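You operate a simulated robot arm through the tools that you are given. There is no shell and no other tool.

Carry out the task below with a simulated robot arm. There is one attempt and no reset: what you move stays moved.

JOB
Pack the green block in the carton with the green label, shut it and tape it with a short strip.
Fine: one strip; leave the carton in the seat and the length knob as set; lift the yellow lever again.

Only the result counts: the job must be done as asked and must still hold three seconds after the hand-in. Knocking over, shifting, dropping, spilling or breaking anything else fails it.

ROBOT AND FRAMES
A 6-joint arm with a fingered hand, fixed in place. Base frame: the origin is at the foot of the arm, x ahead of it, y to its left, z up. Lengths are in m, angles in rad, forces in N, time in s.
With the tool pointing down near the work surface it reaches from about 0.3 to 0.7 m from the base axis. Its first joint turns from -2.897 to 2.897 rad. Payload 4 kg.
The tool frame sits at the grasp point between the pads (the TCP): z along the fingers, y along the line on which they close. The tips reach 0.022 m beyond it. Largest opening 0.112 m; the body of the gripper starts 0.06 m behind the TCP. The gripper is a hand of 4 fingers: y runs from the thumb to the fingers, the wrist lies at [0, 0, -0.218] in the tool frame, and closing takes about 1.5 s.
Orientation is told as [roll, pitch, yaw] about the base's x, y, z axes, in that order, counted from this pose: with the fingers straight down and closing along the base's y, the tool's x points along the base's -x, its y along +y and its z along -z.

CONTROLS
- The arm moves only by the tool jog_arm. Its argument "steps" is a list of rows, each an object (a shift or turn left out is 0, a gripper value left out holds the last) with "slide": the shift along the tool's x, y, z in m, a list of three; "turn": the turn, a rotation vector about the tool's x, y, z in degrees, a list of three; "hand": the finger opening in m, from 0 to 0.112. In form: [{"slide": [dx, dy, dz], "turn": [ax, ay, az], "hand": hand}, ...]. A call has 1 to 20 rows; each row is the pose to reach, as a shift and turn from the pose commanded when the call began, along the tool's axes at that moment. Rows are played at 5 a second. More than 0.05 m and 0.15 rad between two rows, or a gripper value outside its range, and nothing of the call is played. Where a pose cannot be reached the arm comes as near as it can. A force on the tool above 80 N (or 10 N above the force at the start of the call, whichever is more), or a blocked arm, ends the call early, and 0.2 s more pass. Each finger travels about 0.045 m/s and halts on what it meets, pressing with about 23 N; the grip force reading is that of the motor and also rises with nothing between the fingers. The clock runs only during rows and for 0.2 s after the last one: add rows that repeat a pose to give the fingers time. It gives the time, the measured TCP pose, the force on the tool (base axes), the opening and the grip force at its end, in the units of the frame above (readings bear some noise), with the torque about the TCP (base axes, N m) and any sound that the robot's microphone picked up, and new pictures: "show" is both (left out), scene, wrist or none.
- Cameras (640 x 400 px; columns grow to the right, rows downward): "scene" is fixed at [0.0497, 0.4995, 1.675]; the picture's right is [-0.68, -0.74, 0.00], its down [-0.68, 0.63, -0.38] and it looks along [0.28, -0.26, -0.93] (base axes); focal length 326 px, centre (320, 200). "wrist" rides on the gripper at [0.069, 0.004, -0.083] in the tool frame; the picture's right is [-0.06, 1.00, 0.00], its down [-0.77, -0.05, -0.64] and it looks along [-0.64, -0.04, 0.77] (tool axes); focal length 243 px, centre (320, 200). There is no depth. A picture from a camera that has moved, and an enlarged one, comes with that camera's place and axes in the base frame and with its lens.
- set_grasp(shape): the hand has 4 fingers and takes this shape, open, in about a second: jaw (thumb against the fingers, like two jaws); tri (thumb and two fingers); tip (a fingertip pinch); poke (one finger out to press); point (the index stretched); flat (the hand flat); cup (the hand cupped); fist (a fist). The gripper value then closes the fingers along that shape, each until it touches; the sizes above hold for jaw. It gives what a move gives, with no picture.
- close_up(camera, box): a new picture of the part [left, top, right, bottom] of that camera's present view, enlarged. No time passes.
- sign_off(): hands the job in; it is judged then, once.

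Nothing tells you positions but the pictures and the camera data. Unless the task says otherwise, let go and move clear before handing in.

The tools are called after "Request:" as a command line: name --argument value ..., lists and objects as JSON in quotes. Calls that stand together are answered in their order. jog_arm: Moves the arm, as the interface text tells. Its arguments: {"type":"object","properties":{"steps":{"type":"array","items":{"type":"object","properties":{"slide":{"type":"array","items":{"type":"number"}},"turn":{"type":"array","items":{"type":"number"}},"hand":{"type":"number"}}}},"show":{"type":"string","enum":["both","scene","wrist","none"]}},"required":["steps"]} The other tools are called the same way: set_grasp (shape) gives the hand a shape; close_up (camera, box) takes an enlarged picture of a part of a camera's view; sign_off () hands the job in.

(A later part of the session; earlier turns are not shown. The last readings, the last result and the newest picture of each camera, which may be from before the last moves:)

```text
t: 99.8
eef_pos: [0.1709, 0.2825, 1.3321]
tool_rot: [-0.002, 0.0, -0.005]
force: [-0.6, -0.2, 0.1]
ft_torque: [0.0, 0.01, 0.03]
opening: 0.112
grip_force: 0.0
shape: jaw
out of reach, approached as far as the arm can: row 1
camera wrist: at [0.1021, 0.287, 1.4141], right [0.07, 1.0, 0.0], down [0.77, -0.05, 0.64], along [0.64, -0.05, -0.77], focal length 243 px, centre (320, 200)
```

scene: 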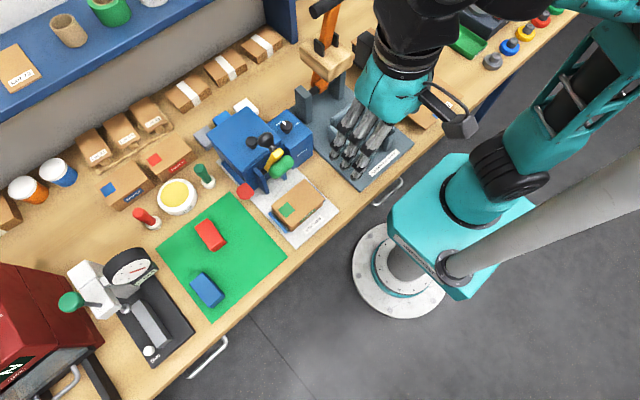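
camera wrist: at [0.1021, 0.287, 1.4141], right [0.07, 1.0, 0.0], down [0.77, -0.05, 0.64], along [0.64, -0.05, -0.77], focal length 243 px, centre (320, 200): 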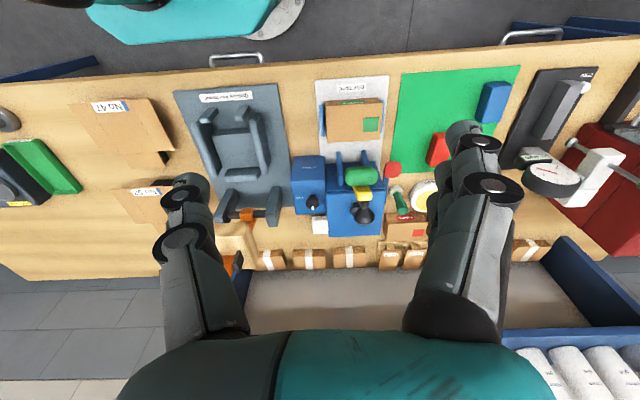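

The posture looks the same as the very first picture. Testing the same downward move that worked at the beginning.

Request:
jog_arm --steps '[{"slide": [0, 0, 0.04]}, {"slide": [0, 0, 0.08]}, {"slide": [0, 0, 0.12]}, {"slide": [0, 0, 0.15]}, {"slide": [0, 0, 0.15]}]'

```text
t: 101.0
eef_pos: [0.1706, 0.2817, 1.1786]
tool_rot: [-0.006, 0.003, -0.002]
force: [-0.3, -0.1, -0.2]
ft_torque: [0.01, 0.03, -0.01]
opening: 0.1118
grip_force: 0.1
shape: jaw
camera wrist: at [0.1018, 0.2864, 1.2618], right [0.07, 1.0, 0.0], down [0.77, -0.05, 0.64], along [0.64, -0.05, -0.77], focal length 243 px, centre (320, 200)
```

scene: 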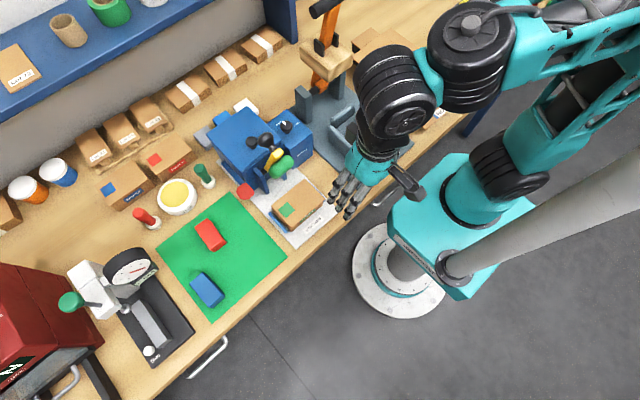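
wrist: 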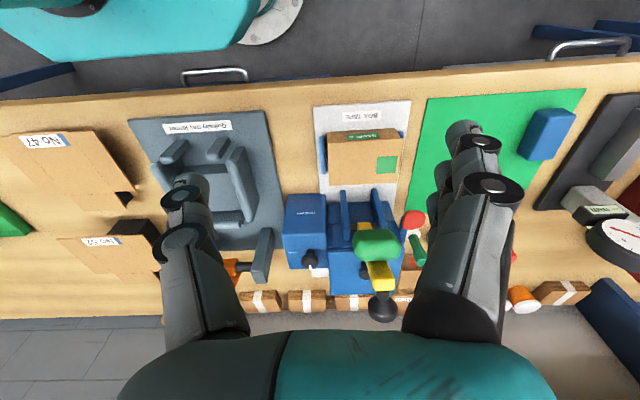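

It works again from here, so the arm is back in the good configuration. Now I'll stay lower: turn to −90°, and bring the thumb around behind the ball from the −y side at z≈1.15.

Request:
jog_arm --steps '[{"turn": [0, 0, -8]}, {"turn": [0, 0, -16]}, {"turn": [0, 0, -24]}, {"turn": [0, 0, -32]}, {"turn": [0, 0, -40]}, {"turn": [0, 0, -48]}, {"turn": [0, 0, -56]}, {"slide": [-0.02, -0.005, 0.005], "turn": [0, 0, -64]}, {"slide": [-0.04, -0.01, 0.01], "turn": [0, 0, -72]}, {"slide": [-0.07, -0.015, 0.02], "turn": [0, 0, -80]}, {"slide": [-0.1, -0.02, 0.025], "turn": [0, 0, -88]}, {"slide": [-0.13, -0.025, 0.03], "turn": [0, 0, -90]}, {"slide": [-0.155, -0.015, 0.03], "turn": [0, 0, -90]}, {"slide": [-0.18, -0.005, 0.03], "turn": [0, 0, -90]}, {"slide": [-0.18, -0.005, 0.03], "turn": [0, 0, -90]}]'

Request:
close_up --camera "wrist" --box '[60, 40, 380, 300]'

```text
t: 104.2
eef_pos: [0.3509, 0.2767, 1.1516]
tool_rot: [0.001, 0.003, 1.569]
force: [0.2, -0.7, 0.5]
ft_torque: [0.0, 0.0, 0.0]
opening: 0.1118
grip_force: 0.1
shape: jaw
camera wrist: at [0.3475, 0.2069, 1.234], right [-1.0, 0.07, 0.0], down [0.05, 0.77, 0.64], along [0.04, 0.64, -0.77], focal length 243 px, centre (320, 200)
```

scene: 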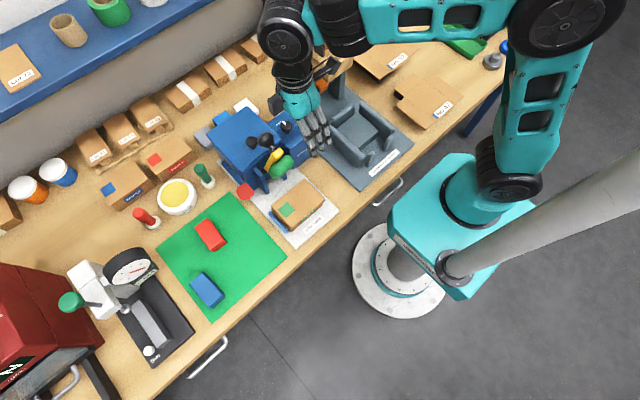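
wrist: 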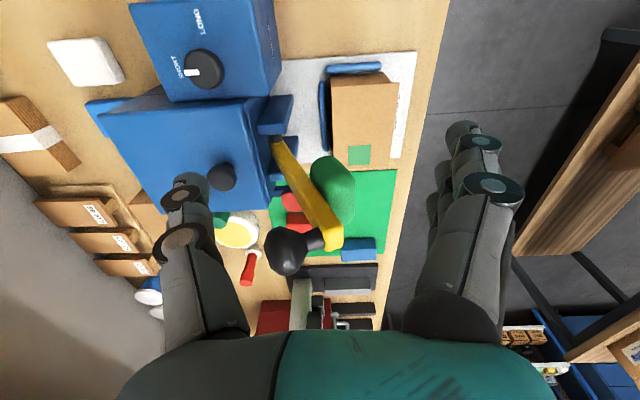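

```text
1.54 times, centred on (220, 170) of wrist
camera zoom: at [0.3475, 0.2069, 1.234], right [-1.0, 0.07, 0.0], down [0.05, 0.77, 0.64], along [0.04, 0.64, -0.77], focal length 373 px, centre (474, 246)
```

zoom: 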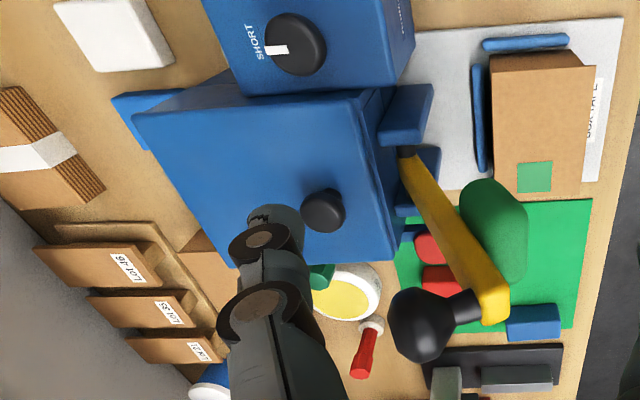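

Now sliding +y to bring the thumb behind the ball, then pushing it forward (−x).

Request:
jog_arm --steps '[{"slide": [-0.02, 0, 0]}, {"slide": [-0.04, 0, 0]}, {"slide": [-0.062, 0, 0]}, {"slide": [-0.062, 0, 0]}]' --show "wrist"

Request:
close_up --camera "wrist" --box '[100, 40, 420, 300]'

```text
t: 105.2
eef_pos: [0.3526, 0.3375, 1.1509]
tool_rot: [0.0, 0.006, 1.568]
force: [-0.2, 0.3, 0.5]
ft_torque: [0.0, 0.03, 0.03]
opening: 0.112
grip_force: 0.1
shape: jaw
camera wrist: at [0.3474, 0.2689, 1.2339], right [-1.0, 0.07, 0.0], down [0.05, 0.77, 0.64], along [0.04, 0.64, -0.77], focal length 243 px, centre (320, 200)
```

wrist: 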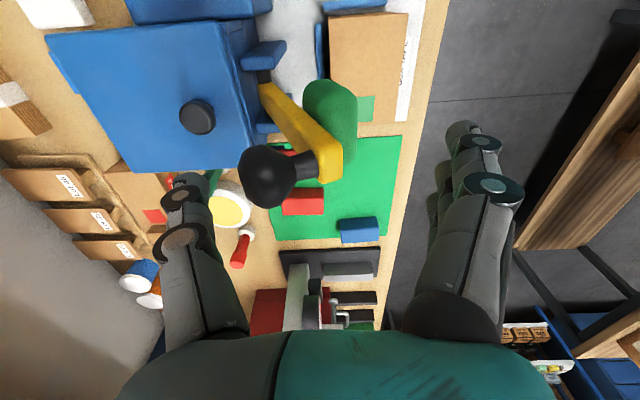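

```text
1.54 times, centred on (260, 170) of wrist
camera zoom: at [0.3474, 0.2689, 1.2339], right [-1.0, 0.07, 0.0], down [0.05, 0.77, 0.64], along [0.04, 0.64, -0.77], focal length 373 px, centre (412, 246)
```

zoom: 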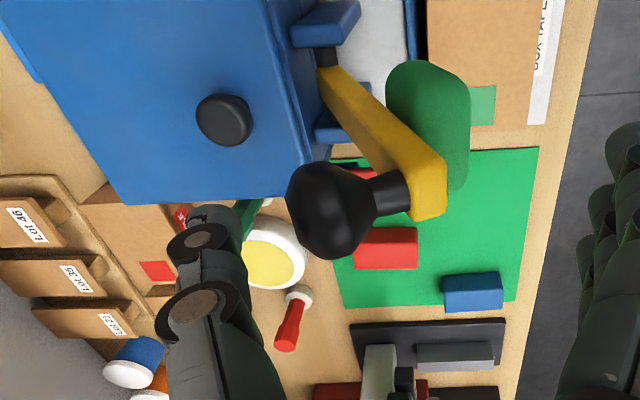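

Thumb is right behind the ball, no reach problems. Pushing the lever forward to about 115–125° and checking.

Request:
jog_arm --steps '[{"slide": [-0.001, 0.01, 0.005]}, {"slide": [-0.001, 0.022, 0.004]}, {"slide": [-0.001, 0.0354, 0.005]}, {"slide": [-0.001, 0.047, 0.008]}, {"slide": [-0.001, 0.059, 0.0125]}, {"slide": [-0.001, 0.07, 0.018]}, {"slide": [-0.001, 0.0807, 0.025]}, {"slide": [-0.001, 0.0807, 0.025]}]'

Request:
close_up --camera "wrist" --box '[100, 40, 420, 300]'

Request:
close_up --camera "scene" --box '[210, 90, 350, 240]'

```text
t: 107.0
eef_pos: [0.2699, 0.3402, 1.1256]
tool_rot: [-0.001, 0.003, 1.57]
force: [-0.1, 0.3, -0.5]
ft_torque: [0.0, 0.05, -0.03]
opening: 0.1117
grip_force: 0.0
shape: jaw
camera wrist: at [0.2653, 0.271, 1.2085], right [-1.0, 0.07, 0.0], down [0.05, 0.77, 0.64], along [0.04, 0.64, -0.77], focal length 243 px, centre (320, 200)
```

scene: 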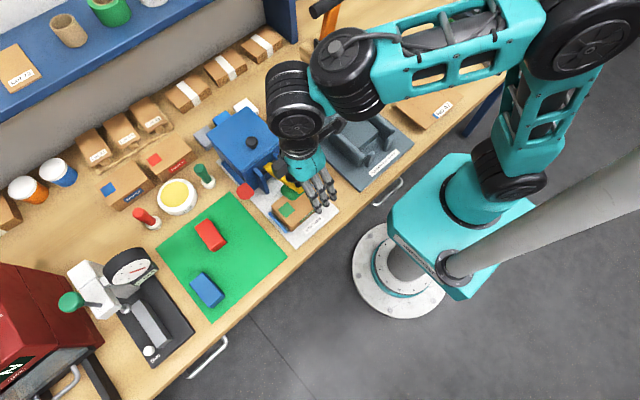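
wrist: 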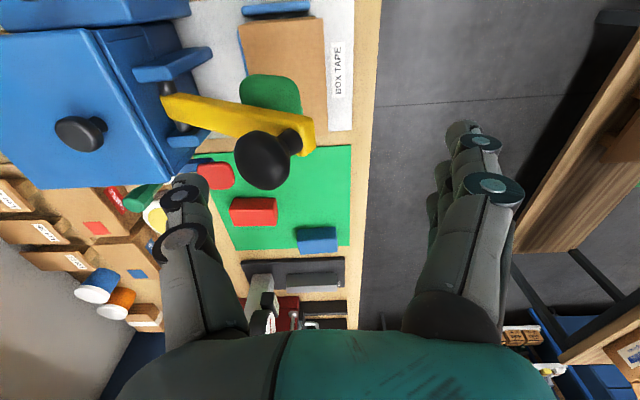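

```text
1.54 times, centred on (260, 170) of wrist
camera zoom: at [0.2653, 0.271, 1.2085], right [-1.0, 0.07, 0.0], down [0.05, 0.77, 0.64], along [0.04, 0.64, -0.77], focal length 373 px, centre (412, 246)
```

zoom: 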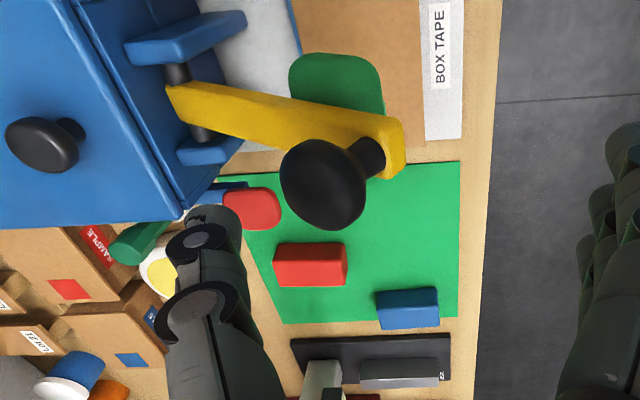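

```text
2.67 times, centred on (280, 165) of scene
camera zoom: at [0.0497, 0.4995, 1.675], right [-0.68, -0.74, 0.0], down [-0.68, 0.63, -0.38], along [0.28, -0.26, -0.93], focal length 870 px, centre (427, 293)
```

zoom: 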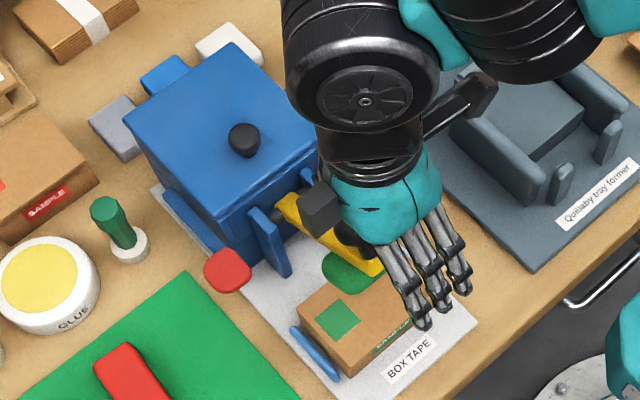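

The lever has come forward to about 145° and stays put. Now I'll rise, close the hand, and press the ball down from above.

Request:
jog_arm --steps '[{"slide": [0, 0, -0.03]}, {"slide": [0, 0, -0.05]}, {"slide": [0, -0.02, -0.05], "hand": 0.08}, {"slide": [0, -0.045, -0.05], "hand": 0.04}, {"slide": [0, -0.052, -0.05], "hand": 0.0}, {"slide": [0, -0.052, -0.05], "hand": 0.0}, {"slide": [0, -0.052, -0.05], "hand": 0.0}, {"slide": [0, -0.052, -0.05], "hand": 0.0}, {"slide": [0, -0.052, -0.05], "hand": 0.0}]'

Request:
close_up --camera "wrist" --box '[160, 40, 480, 300]'

```text
t: 109.0
eef_pos: [0.3219, 0.3416, 1.1761]
tool_rot: [-0.001, 0.004, 1.569]
force: [-0.5, -0.4, -0.1]
ft_torque: [0.0, 0.01, -0.02]
opening: 0.0
grip_force: 10.7
shape: jaw
camera wrist: at [0.3182, 0.2721, 1.2591], right [-1.0, 0.07, 0.0], down [0.05, 0.77, 0.64], along [0.04, 0.64, -0.77], focal length 243 px, centre (320, 200)
```

scene: 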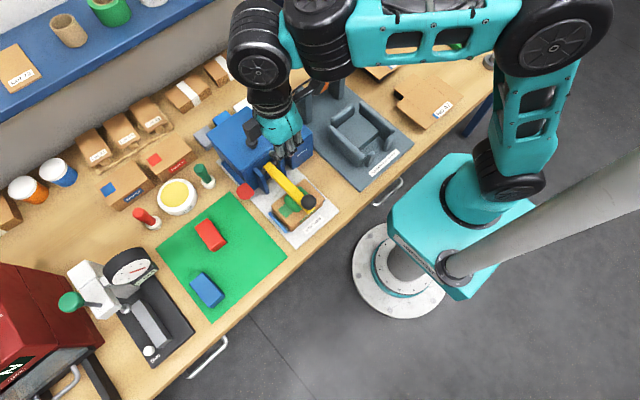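
wrist: 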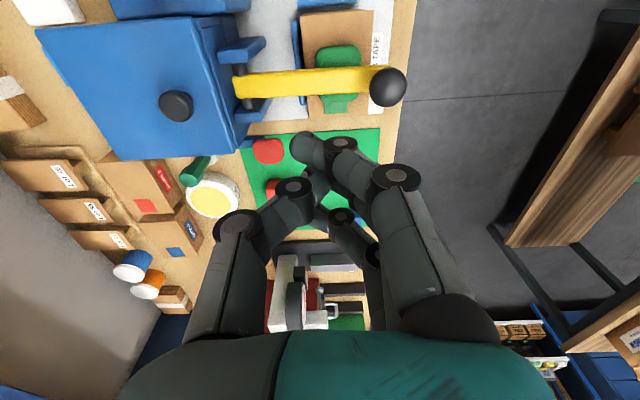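

```text
1.54 times, centred on (320, 170) of wrist
camera zoom: at [0.3182, 0.2721, 1.2591], right [-1.0, 0.07, 0.0], down [0.05, 0.77, 0.64], along [0.04, 0.64, -0.77], focal length 373 px, centre (320, 246)
```

zoom: 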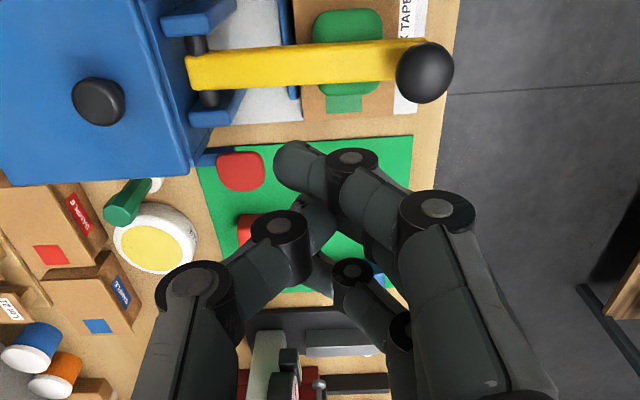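

The lever has fallen forward almost to horizontal; ball now at about (0.259, 0.3395, 1.02), pad on the lid. I'll move over the ball and press down gradually.

Request:
jog_arm --steps '[{"slide": [0.002, 0.03, 0]}, {"slide": [0.002, 0.062, 0]}, {"slide": [0.002, 0.062, 0.04]}, {"slide": [0.002, 0.062, 0.08]}, {"slide": [0.002, 0.062, 0.1]}, {"slide": [0.002, 0.062, 0.11]}, {"slide": [0.002, 0.062, 0.11]}]'

Request:
close_up --camera "wrist" --box '[160, 40, 480, 300]'

Request:
close_up --camera "scene" --box '[220, 110, 350, 240]'

```text
t: 110.6
eef_pos: [0.2603, 0.338, 1.0664]
tool_rot: [0.0, 0.004, 1.57]
force: [-0.5, 0.4, 0.0]
ft_torque: [-0.01, -0.01, 0.05]
opening: 0.0002
grip_force: 23.1
shape: jaw
camera wrist: at [0.2564, 0.2694, 1.1489], right [-1.0, 0.07, 0.0], down [0.05, 0.77, 0.64], along [0.04, 0.64, -0.77], focal length 243 px, centre (320, 200)
```

scene: 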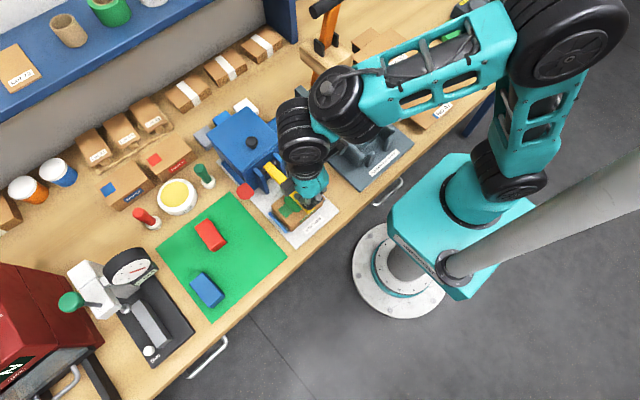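
wrist: 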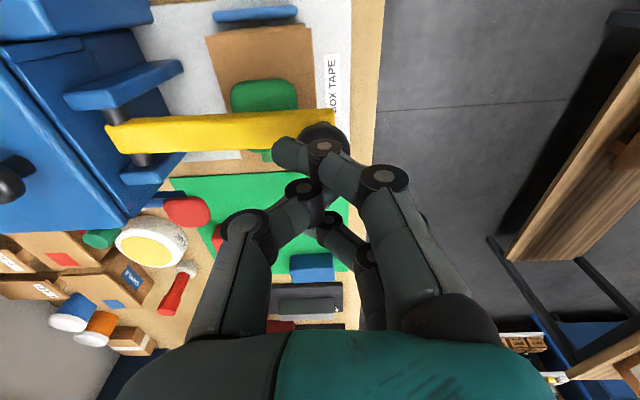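

```text
1.54 times, centred on (320, 170) of wrist
camera zoom: at [0.2564, 0.2694, 1.1489], right [-1.0, 0.07, 0.0], down [0.05, 0.77, 0.64], along [0.04, 0.64, -0.77], focal length 373 px, centre (320, 246)
```

zoom: 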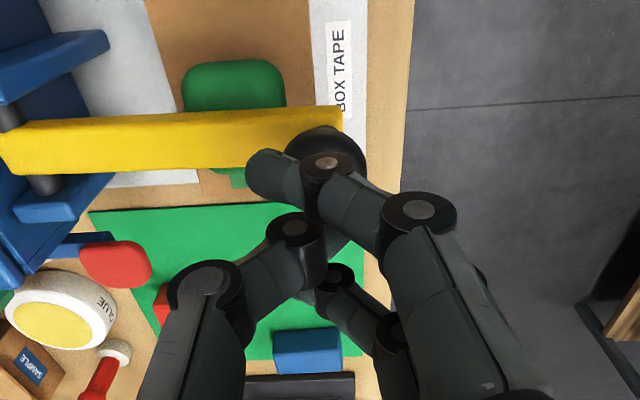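

```text
3.08 times, centred on (285, 175) of scene
camera zoom: at [0.0497, 0.4995, 1.675], right [-0.68, -0.74, 0.0], down [-0.68, 0.63, -0.38], along [0.28, -0.26, -0.93], focal length 1004 px, centre (428, 277)
```

zoom: 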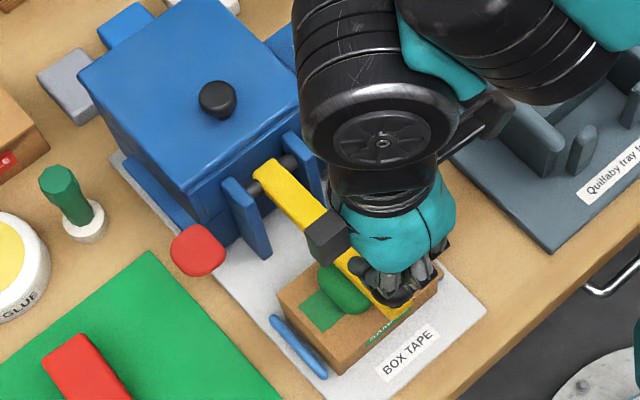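

Positioned over the ball. Pressing down slowly.

Request:
jog_arm --steps '[{"slide": [0, 0, 0.008]}, {"slide": [0, 0, 0.016]}, {"slide": [0, 0, 0.022]}, {"slide": [0, 0, 0.027]}, {"slide": [0, 0, 0.03]}, {"slide": [0, 0, 0.03]}]' --show "wrist"

```text
t: 111.6
eef_pos: [0.2609, 0.3398, 1.0496]
tool_rot: [-0.011, -0.015, 1.567]
force: [-0.6, -4.5, 65.4]
ft_torque: [0.15, 0.58, 0.0]
opening: 0.0
grip_force: 23.2
shape: jaw
stopped in row 5: the force on the tool passed its limit at 85 N (the readings are from after the stop); the commanded pose is now the measured one
camera wrist: at [0.2562, 0.2688, 1.1304], right [-1.0, 0.07, -0.01], down [0.04, 0.76, 0.65], along [0.05, 0.65, -0.76], focal length 243 px, centre (320, 200)
```

wrist: 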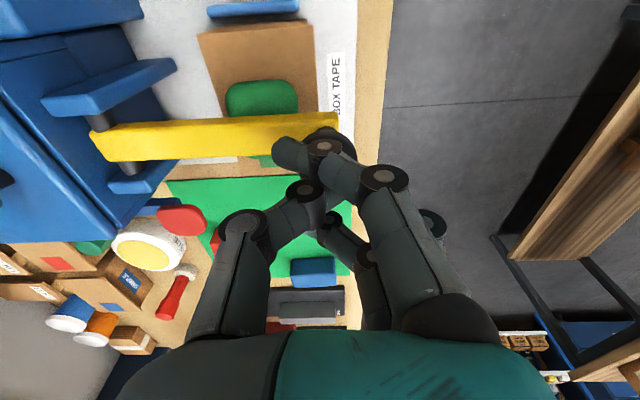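

Pressed firmly (≈65–85 N) and the lever doesn't go further down. I'll rise and look at the carton and the pad.

Request:
jog_arm --steps '[{"slide": [0, 0, -0.02]}, {"slide": [0, 0, -0.05]}, {"slide": [0.03, 0.0, -0.08]}, {"slide": [0.07, 0, -0.08]}, {"slide": [0.1, 0, -0.08]}, {"slide": [0.1, 0, -0.08]}]'

Request:
close_up --camera "wrist" --box '[120, 30, 420, 250]'

Request:
close_up --camera "scene" --box '[220, 110, 350, 240]'

```text
t: 113.0
eef_pos: [0.2618, 0.2422, 1.123]
tool_rot: [-0.005, -0.002, 1.567]
force: [-1.1, -0.6, 0.3]
ft_torque: [0.01, -0.01, -0.04]
opening: 0.0001
grip_force: 22.9
shape: jaw
camera wrist: at [0.2572, 0.1719, 1.2046], right [-1.0, 0.07, -0.01], down [0.05, 0.76, 0.65], along [0.05, 0.64, -0.76], focal length 243 px, centre (320, 200)
```

scene: 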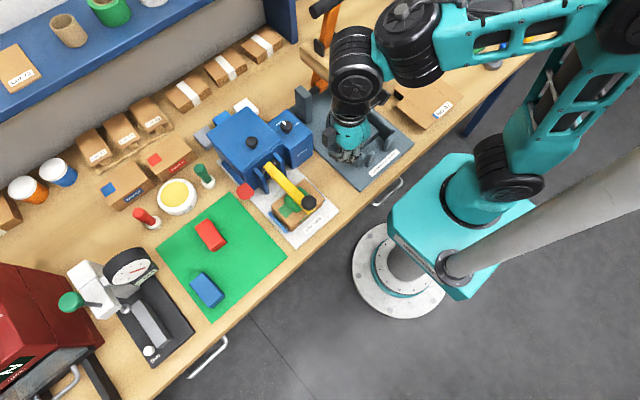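
wrist: 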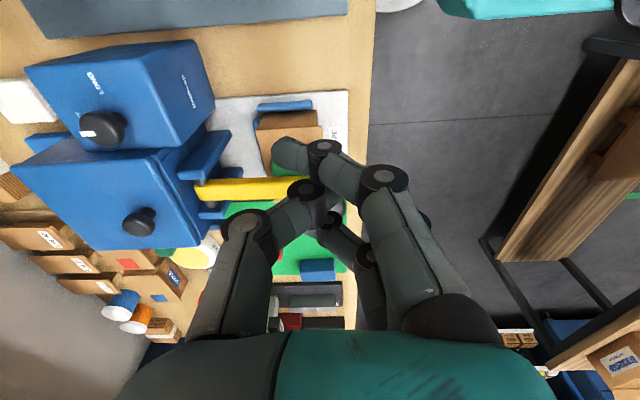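

```text
1.82 times, centred on (270, 140) of wrist
camera zoom: at [0.2572, 0.1719, 1.2046], right [-1.0, 0.07, -0.01], down [0.05, 0.76, 0.65], along [0.05, 0.64, -0.76], focal length 441 px, centre (411, 309)
```

zoom: 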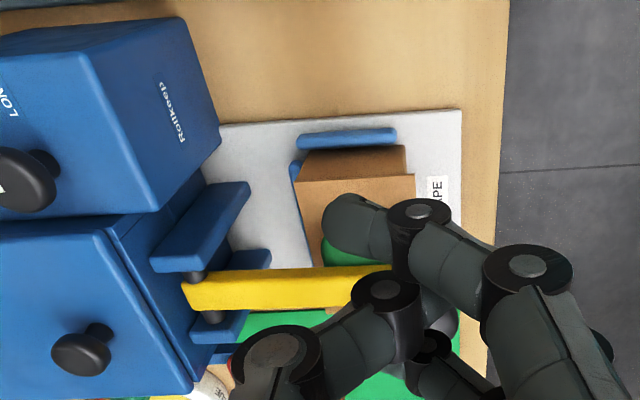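

```text
3.08 times, centred on (285, 175) of scene
camera zoom: at [0.0497, 0.4995, 1.675], right [-0.68, -0.74, 0.0], down [-0.68, 0.63, -0.38], along [0.28, -0.26, -0.93], focal length 1004 px, centre (428, 277)
```

zoom: 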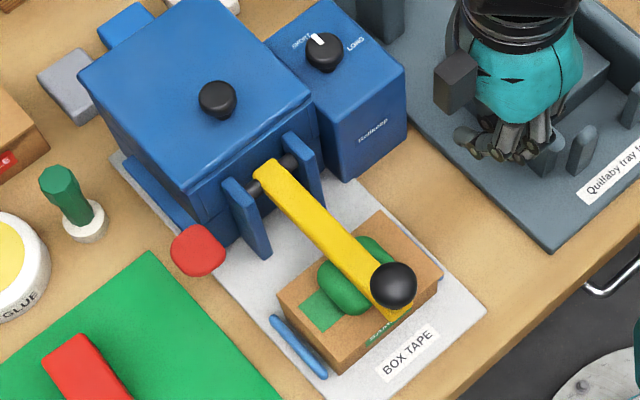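

The lever is down with its pad on the lid, but no tape is visible. Let me examine the red paddle and the machine more closely.

Request:
close_up --camera "scene" --box '[225, 130, 305, 215]'

Request:
close_up --camera "scene" --box '[260, 170, 340, 240]'

Request:
close_up --camera "scene" --box '[200, 100, 270, 170]'

```text
4.71 times, centred on (265, 172) of scene
camera zoom: at [0.0497, 0.4995, 1.675], right [-0.68, -0.74, 0.0], down [-0.68, 0.63, -0.38], along [0.28, -0.26, -0.93], focal length 1535 px, centre (579, 329)
```

zoom: 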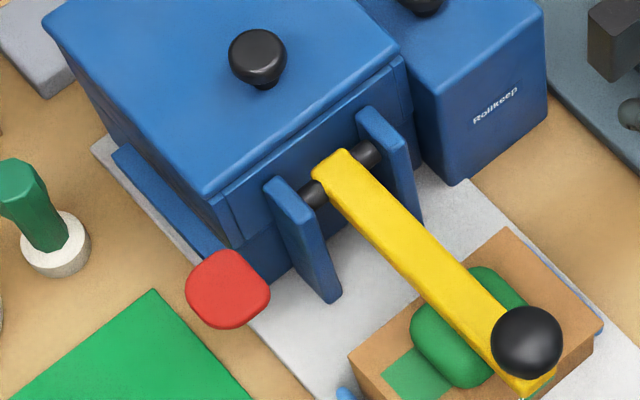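

```text
5.71 times, centred on (300, 205) of scene
camera zoom: at [0.0497, 0.4995, 1.675], right [-0.68, -0.74, 0.0], down [-0.68, 0.63, -0.38], along [0.28, -0.26, -0.93], focal length 1864 px, centre (434, 171)
```

zoom: 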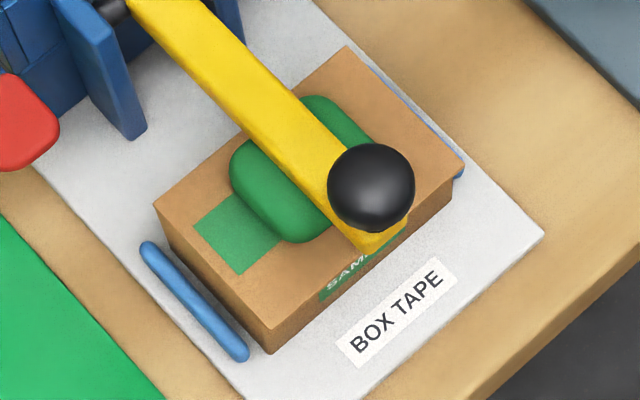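

```text
5.71 times, centred on (235, 135) of scene
camera zoom: at [0.0497, 0.4995, 1.675], right [-0.68, -0.74, 0.0], down [-0.68, 0.63, -0.38], along [0.28, -0.26, -0.93], focal length 1864 px, centre (806, 571)
```

zoom: 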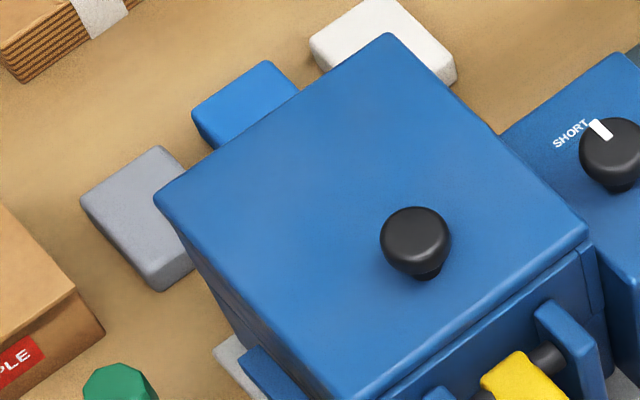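

The lever alone shows no strip around the pad. I'll first lift the lever and inspect underneath: rise, turn to yaw 0, and pinch the ball.

Request:
jog_arm --steps '[{"slide": [0, 0, -0.03], "hand": 0.03}, {"slide": [0, 0.01, -0.04], "turn": [0, 0, 8], "hand": 0.05}, {"slide": [0, 0.02, -0.04], "turn": [0, 0, 16]}, {"slide": [0, 0.03, -0.04], "turn": [0, 0, 24]}, {"slide": [0, 0.03, -0.04], "turn": [0, 0, 32]}, {"slide": [0, 0.03, -0.04], "turn": [0, 0, 40]}, {"slide": [0, 0.03, -0.04], "turn": [0, 0, 48]}, {"slide": [0, 0.03, -0.04], "turn": [0, 0, 56]}, {"slide": [0, 0.03, -0.04], "turn": [0, 0, 64]}, {"slide": [0, 0.03, -0.04], "turn": [0, 0, 72]}, {"slide": [0, 0.03, -0.04], "turn": [0, 0, 80]}, {"slide": [0, 0.03, -0.04], "turn": [0, 0, 88]}, {"slide": [-0.03, 0.03, -0.04], "turn": [0, 0, 90]}, {"slide": [-0.06, 0.03, -0.04], "turn": [0, 0, 90]}, {"slide": [-0.096, 0.03, -0.04], "turn": [0, 0, 90]}, {"slide": [-0.096, 0.03, -0.04], "turn": [0, 0, 90]}]' --show "none"

Request:
set_grasp --shape "tip"

Request:
jog_arm --steps '[{"hand": 0.08}, {"hand": 0.065}, {"hand": 0.065}]'

Request:
close_up --camera "wrist" --box '[200, 20, 440, 260]'

```text
t: 116.4
eef_pos: [0.2291, 0.3358, 1.1639]
tool_rot: [0.004, -0.005, -0.005]
force: [0.7, -0.1, -0.7]
ft_torque: [-0.02, -0.07, -0.04]
opening: 0.0494
grip_force: 0.0
shape: jaw
```

```text
t: 117.3
eef_pos: [0.2294, 0.334, 1.1646]
tool_rot: [0.005, -0.006, -0.001]
force: [0.8, -0.1, 0.2]
ft_torque: [0.02, -0.01, 0.01]
opening: 0.1117
grip_force: 0.1
shape: tip
```

```text
t: 118.1
eef_pos: [0.2294, 0.334, 1.1637]
tool_rot: [0.004, -0.005, -0.002]
force: [0.9, 0.5, -1.0]
ft_torque: [0.0, -0.01, -0.04]
opening: 0.0656
grip_force: 0.1
shape: tip
camera wrist: at [0.1597, 0.3384, 1.2464], right [0.07, 1.0, 0.0], down [0.76, -0.05, 0.65], along [0.64, -0.04, -0.76], focal length 243 px, centre (320, 200)
```

scene: 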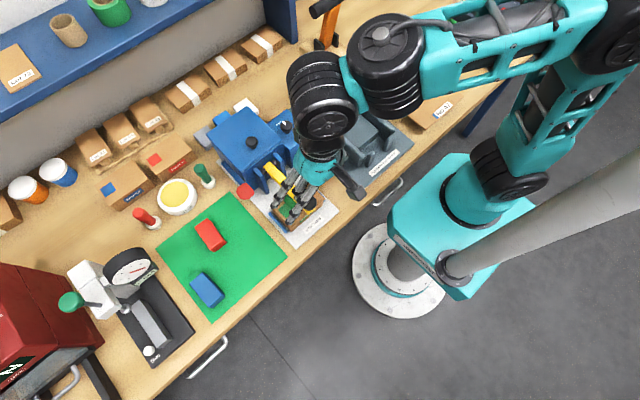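
wrist: 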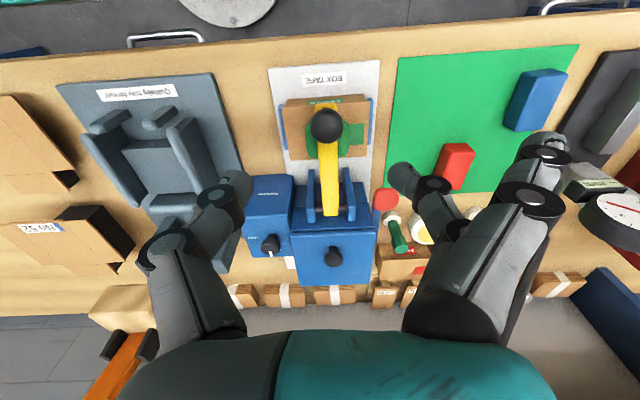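

```text
1.67 times, centred on (320, 140) of wrist
camera zoom: at [0.1597, 0.3384, 1.2464], right [0.07, 1.0, 0.0], down [0.76, -0.05, 0.65], along [0.64, -0.04, -0.76], focal length 404 px, centre (320, 300)
```

zoom: 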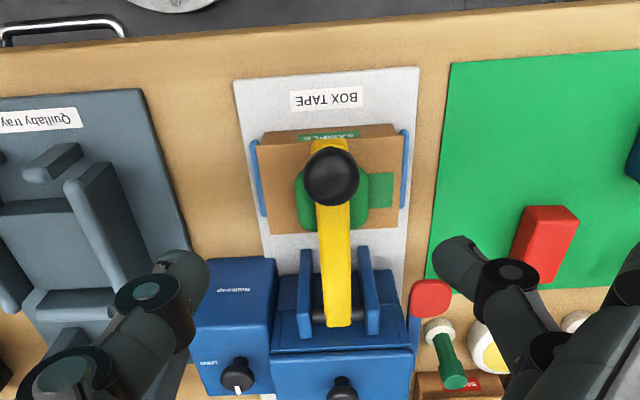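

I'll pinch the ball (≈(0.257, 0.338, 1.017)) and lift the lever to see what is underneath.

Request:
jog_arm --steps '[{"slide": [-0.0275, 0.0045, 0.03]}, {"slide": [-0.0275, 0.0045, 0.07]}, {"slide": [-0.0275, 0.0045, 0.1]}, {"slide": [-0.0275, 0.0045, 0.12]}, {"slide": [-0.0275, 0.0045, 0.13]}, {"slide": [-0.0275, 0.0045, 0.13]}]' --show "wrist"

Request:
close_up --camera "wrist" --box '[200, 60, 440, 300]'

```text
t: 119.5
eef_pos: [0.2588, 0.3406, 1.033]
tool_rot: [0.006, -0.006, -0.002]
force: [0.5, 0.4, -0.1]
ft_torque: [-0.02, 0.0, -0.04]
opening: 0.0651
grip_force: 0.1
shape: tip
camera wrist: at [0.1894, 0.3434, 1.1151], right [0.07, 1.0, 0.0], down [0.76, -0.05, 0.65], along [0.64, -0.04, -0.76], focal length 243 px, centre (320, 200)
```

wrist: 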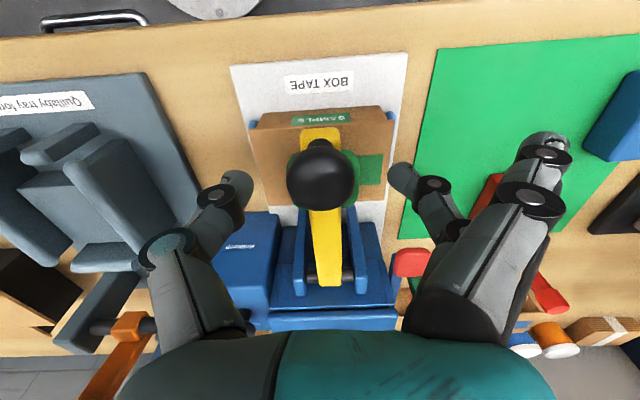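

```text
1.67 times, centred on (320, 180) of wrist
camera zoom: at [0.1894, 0.3434, 1.1151], right [0.07, 1.0, 0.0], down [0.76, -0.05, 0.65], along [0.64, -0.04, -0.76], focal length 404 px, centre (320, 233)
```

zoom: 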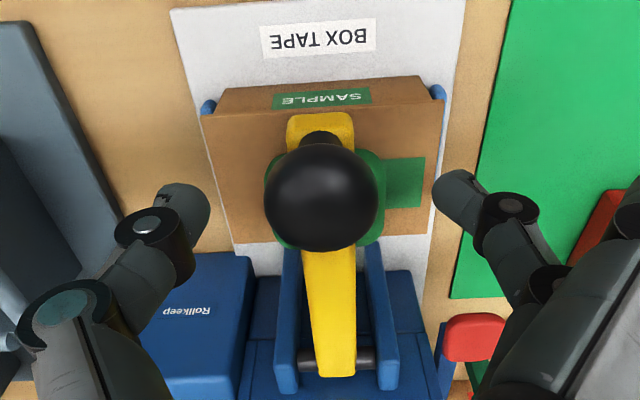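

Request:
jog_arm --steps '[{"slide": [0.003, -0.0005, 0.001], "hand": 0.045}, {"slide": [0.003, -0.0005, 0.001], "hand": 0.03}, {"slide": [0.003, -0.0005, 0.001], "hand": 0.015}, {"slide": [0.003, -0.0005, 0.001], "hand": 0.015}, {"slide": [0.003, -0.0005, 0.001], "hand": 0.015}, {"slide": [0.003, -0.0005, 0.001], "hand": 0.015}]' --show "none"

Request:
jog_arm --steps '[{"slide": [0.001, 0, -0.006]}, {"slide": [0.0005, 0, -0.012]}, {"slide": [-0.002, 0, -0.024]}, {"slide": [-0.0065, 0, -0.036]}, {"slide": [-0.0125, 0, -0.048]}, {"slide": [-0.0125, 0, -0.048]}]'

Request:
close_up --camera "wrist" --box '[200, 20, 440, 260]'

Request:
close_up --camera "scene" --box '[220, 110, 350, 240]'

```text
t: 120.9
eef_pos: [0.256, 0.339, 1.0332]
tool_rot: [0.003, -0.004, -0.001]
force: [-3.0, -0.6, 0.3]
ft_torque: [0.02, 0.01, 0.05]
opening: 0.0267
grip_force: 23.9
shape: tip
```

```text
t: 122.3
eef_pos: [0.2679, 0.3395, 1.0827]
tool_rot: [0.005, -0.005, -0.002]
force: [-2.8, 3.0, 0.5]
ft_torque: [0.17, 0.09, 0.13]
opening: 0.022
grip_force: 23.3
shape: tip
camera wrist: at [0.1979, 0.3434, 1.1642], right [0.06, 1.0, 0.0], down [0.76, -0.05, 0.65], along [0.64, -0.04, -0.76], focal length 243 px, centre (320, 200)
```

scene: 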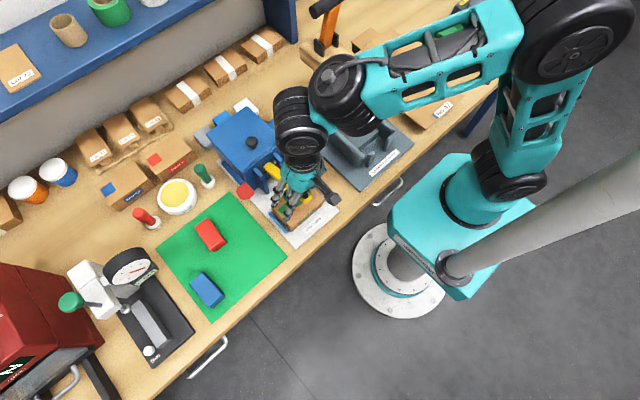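
wrist: 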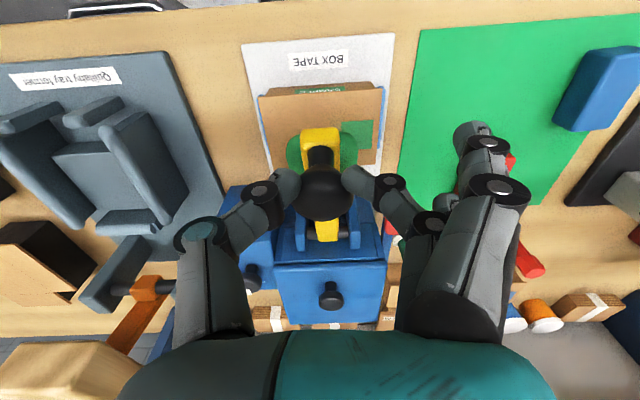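

```text
1.67 times, centred on (320, 140) of wrist
camera zoom: at [0.1979, 0.3434, 1.1642], right [0.06, 1.0, 0.0], down [0.76, -0.05, 0.65], along [0.64, -0.04, -0.76], focal length 404 px, centre (320, 300)
```

zoom: 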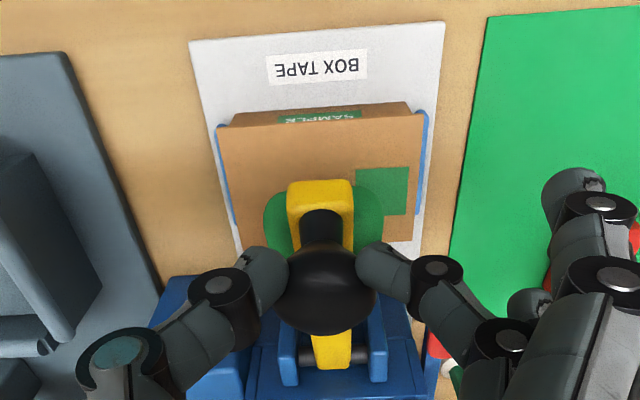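

```text
3.08 times, centred on (285, 175) of scene
camera zoom: at [0.0497, 0.4995, 1.675], right [-0.68, -0.74, 0.0], down [-0.68, 0.63, -0.38], along [0.28, -0.26, -0.93], focal length 1004 px, centre (428, 277)
```

zoom: 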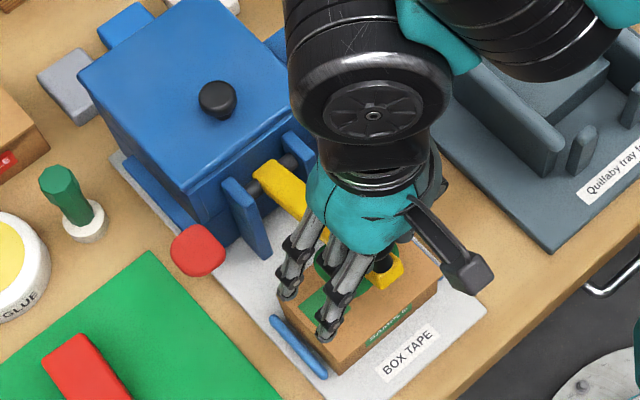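

Lifting works and I follow the arc well. Raising further to expose the lid.

Request:
jog_arm --steps '[{"slide": [-0.012, 0, -0.0125]}, {"slide": [-0.0254, 0, -0.0235]}, {"slide": [-0.04, 0, -0.036]}, {"slide": [-0.0552, 0, -0.0464]}, {"slide": [-0.069, 0, -0.0535]}, {"slide": [-0.0827, 0, -0.0587]}, {"slide": [-0.0827, 0, -0.0587]}]'

Request:
close_up --camera "scene" --box '[220, 110, 350, 240]'

Request:
close_up --camera "wrist" --box '[200, 0, 440, 240]'

```text
t: 123.9
eef_pos: [0.3493, 0.3387, 1.1418]
tool_rot: [0.006, -0.008, 0.0]
force: [-16.0, -1.2, 42.0]
ft_torque: [0.18, 0.39, 0.18]
opening: 0.0296
grip_force: 22.9
shape: tip
camera wrist: at [0.2796, 0.3421, 1.2233], right [0.07, 1.0, 0.01], down [0.76, -0.06, 0.65], along [0.65, -0.04, -0.76], focal length 243 px, centre (320, 200)
```

scene: 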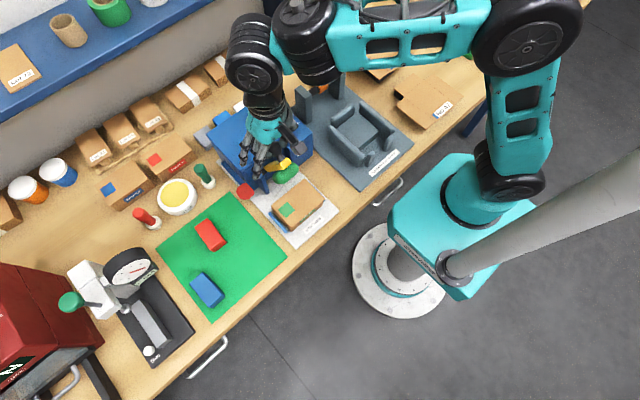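
wrist: 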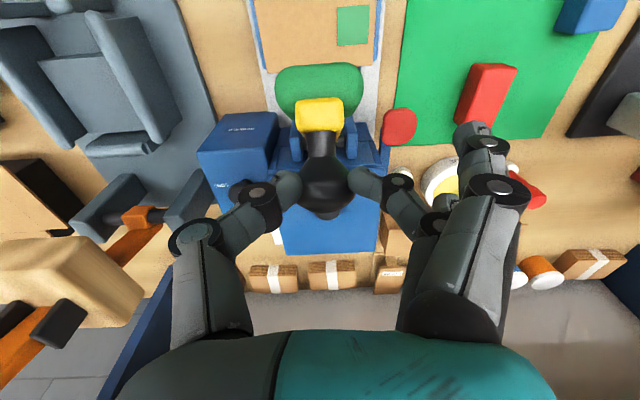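

```text
3.08 times, centred on (285, 175) of scene
camera zoom: at [0.0497, 0.4995, 1.675], right [-0.68, -0.74, 0.0], down [-0.68, 0.63, -0.38], along [0.28, -0.26, -0.93], focal length 1004 px, centre (428, 277)
```

zoom: 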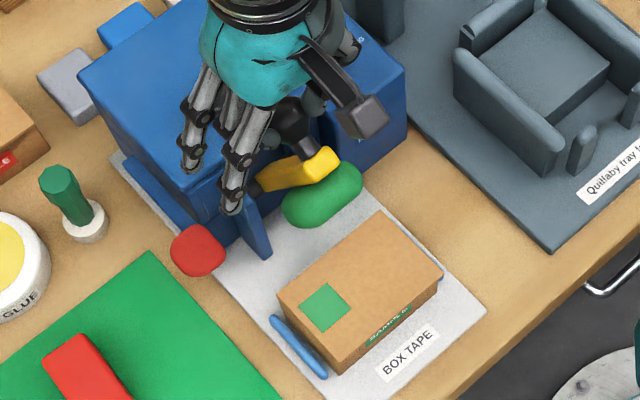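

```text
1.67 times, centred on (320, 120) of wrist
camera zoom: at [0.2796, 0.3421, 1.2233], right [0.07, 1.0, 0.01], down [0.76, -0.06, 0.65], along [0.65, -0.04, -0.76], focal length 404 px, centre (320, 333)
```

zoom: 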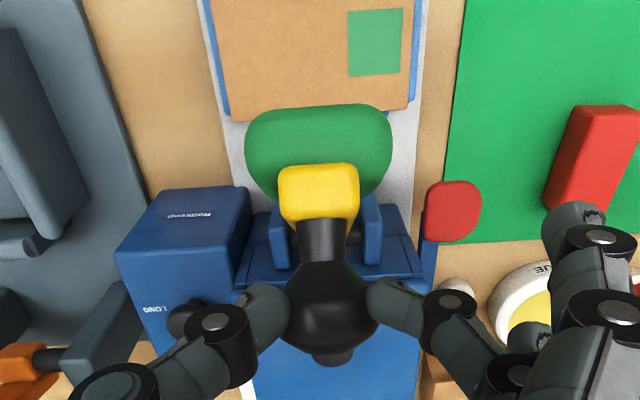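

No strip on the lid, so the yellow lever alone only clamps. I'll park the lever safely upright (relieving the load), then inspect the red paddle.

Request:
jog_arm --steps '[{"slide": [-0.004, 0, -0.006]}, {"slide": [-0.014, 0, -0.012]}, {"slide": [-0.024, 0, -0.014]}, {"slide": [-0.024, 0, -0.014]}]' --show "none"

Request:
jog_arm --steps '[{"hand": 0.035}, {"hand": 0.055}, {"hand": 0.065}, {"hand": 0.065}]'

Request:
close_up --camera "wrist" --box '[240, 40, 460, 260]'

```text
t: 124.9
eef_pos: [0.373, 0.3385, 1.1549]
tool_rot: [0.006, -0.007, -0.002]
force: [-1.4, 5.8, 9.4]
ft_torque: [0.15, -0.02, 0.06]
opening: 0.0217
grip_force: 23.1
shape: tip
```

```text
t: 125.9
eef_pos: [0.3731, 0.3379, 1.1555]
tool_rot: [0.002, -0.004, -0.001]
force: [-1.0, -0.4, 0.0]
ft_torque: [0.02, -0.01, -0.02]
opening: 0.064
grip_force: 0.0
shape: tip
camera wrist: at [0.3036, 0.3422, 1.2371], right [0.07, 1.0, 0.0], down [0.76, -0.05, 0.65], along [0.64, -0.04, -0.76], focal length 243 px, centre (320, 200)
```

scene: 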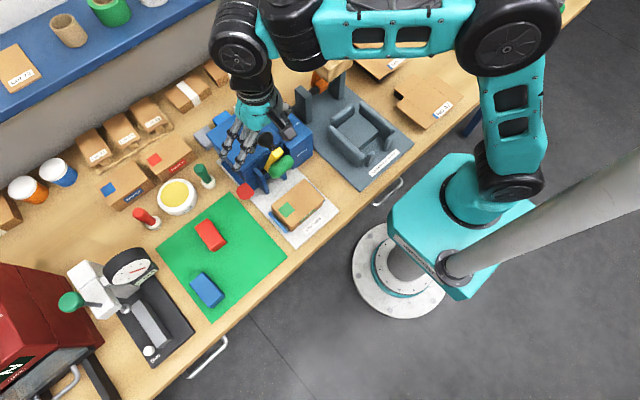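
wrist: 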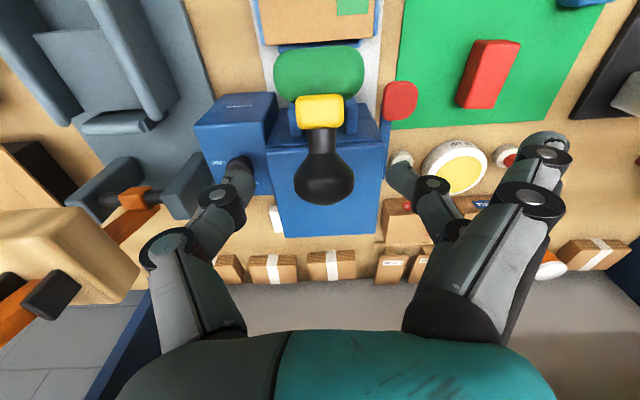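

```text
1.82 times, centred on (350, 150) of wrist
camera zoom: at [0.3036, 0.3422, 1.2371], right [0.07, 1.0, 0.0], down [0.76, -0.05, 0.65], along [0.64, -0.04, -0.76], focal length 441 px, centre (266, 291)
```

zoom: 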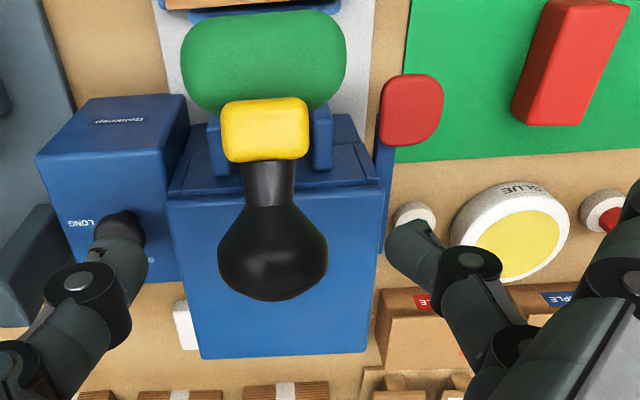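

The lever stays up. Backing straight out (−x), then moving to look at the red paddle from the front-left.

Request:
jog_arm --steps '[{"slide": [0.03, 0, 0]}, {"slide": [0.06, 0, 0]}, {"slide": [0.1, 0.01, 0]}, {"slide": [0.12, 0.05, 0.02]}, {"slide": [0.12, 0.09, 0.05]}, {"slide": [0.12, 0.12, 0.08]}, {"slide": [0.12, 0.12, 0.1]}, {"slide": [0.12, 0.12, 0.1]}]'

Request:
close_up --camera "wrist" --box '[200, 60, 380, 240]'

```text
t: 127.7
eef_pos: [0.2525, 0.4582, 1.0496]
tool_rot: [0.006, -0.004, -0.002]
force: [0.7, -0.1, -0.4]
ft_torque: [0.0, 0.01, 0.0]
opening: 0.0647
grip_force: 0.1
shape: tip
camera wrist: at [0.1824, 0.4627, 1.1327], right [0.07, 1.0, 0.0], down [0.76, -0.05, 0.65], along [0.65, -0.04, -0.76], focal length 243 px, centre (320, 200)
```

scene: 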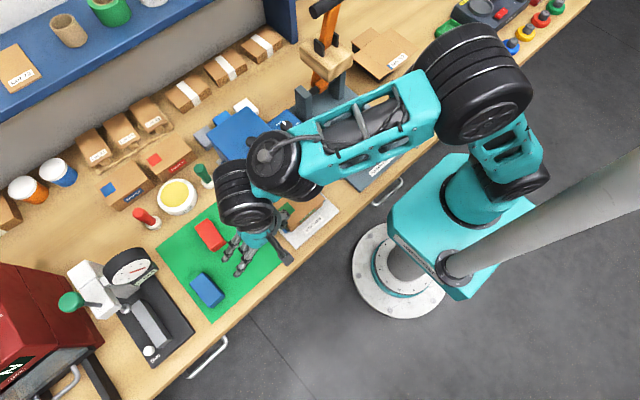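
wrist: 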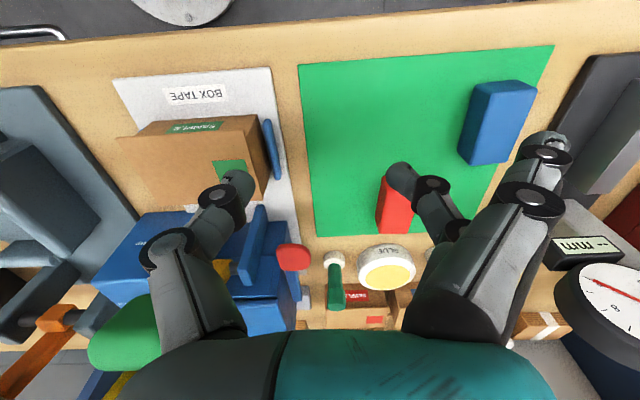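

```text
2.22 times, centred on (290, 150) of wrist
camera zoom: at [0.1824, 0.4627, 1.1327], right [0.07, 1.0, 0.0], down [0.76, -0.05, 0.65], along [0.65, -0.04, -0.76], focal length 539 px, centre (387, 311)
```

zoom: 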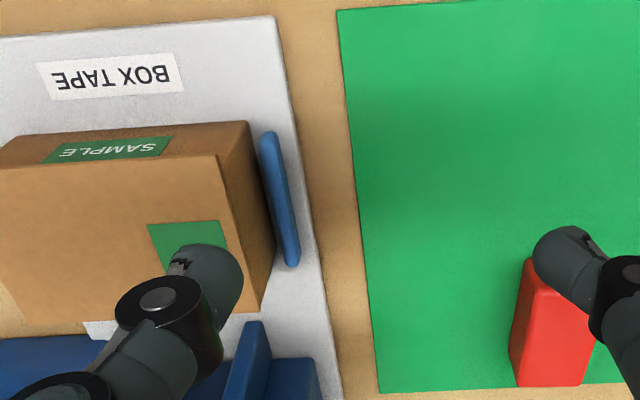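

Request:
close_up --camera "wrist" --box '[230, 190, 340, 320]'

Request:
close_up --camera "wrist" --box '[110, 120, 270, 300]'

Request:
close_up --camera "scene" --box '[230, 160, 340, 250]'

```text
3.08 times, centred on (285, 255) of wrist
camera zoom: at [0.1824, 0.4627, 1.1327], right [0.07, 1.0, 0.0], down [0.76, -0.05, 0.65], along [0.65, -0.04, -0.76], focal length 746 px, centre (428, 31)
```

zoom: 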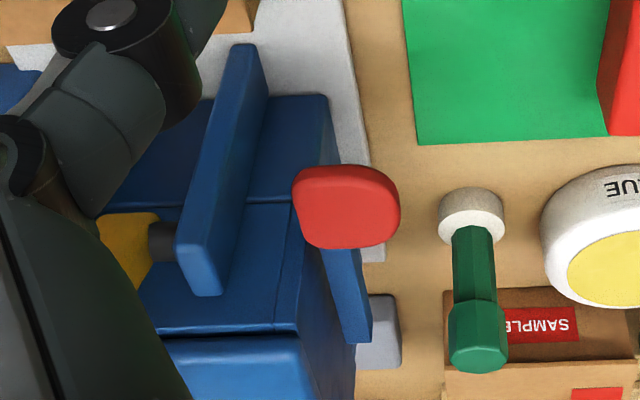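

```text
2.22 times, centred on (190, 210) of wrist
camera zoom: at [0.1824, 0.4627, 1.1327], right [0.07, 1.0, 0.0], down [0.76, -0.05, 0.65], along [0.65, -0.04, -0.76], focal length 539 px, centre (609, 178)
```

zoom: 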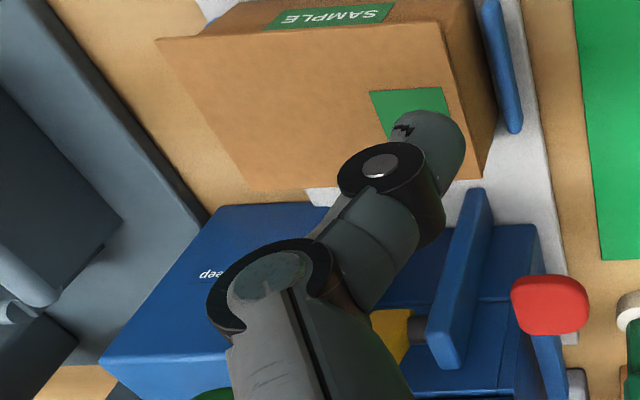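

```text
4.44 times, centred on (285, 205) of scene
camera zoom: at [0.0497, 0.4995, 1.675], right [-0.68, -0.74, 0.0], down [-0.68, 0.63, -0.38], along [0.28, -0.26, -0.93], focal length 1450 px, centre (476, 178)
```

zoom: 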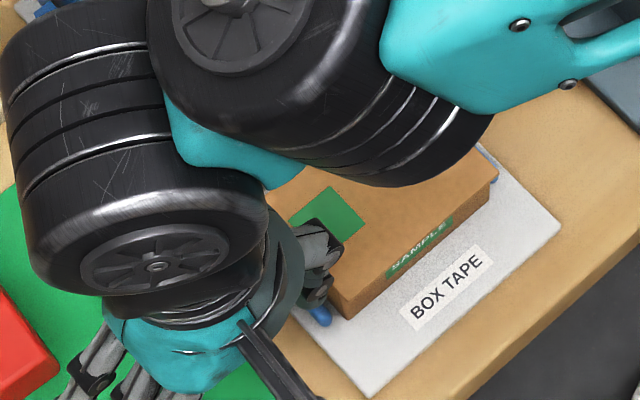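

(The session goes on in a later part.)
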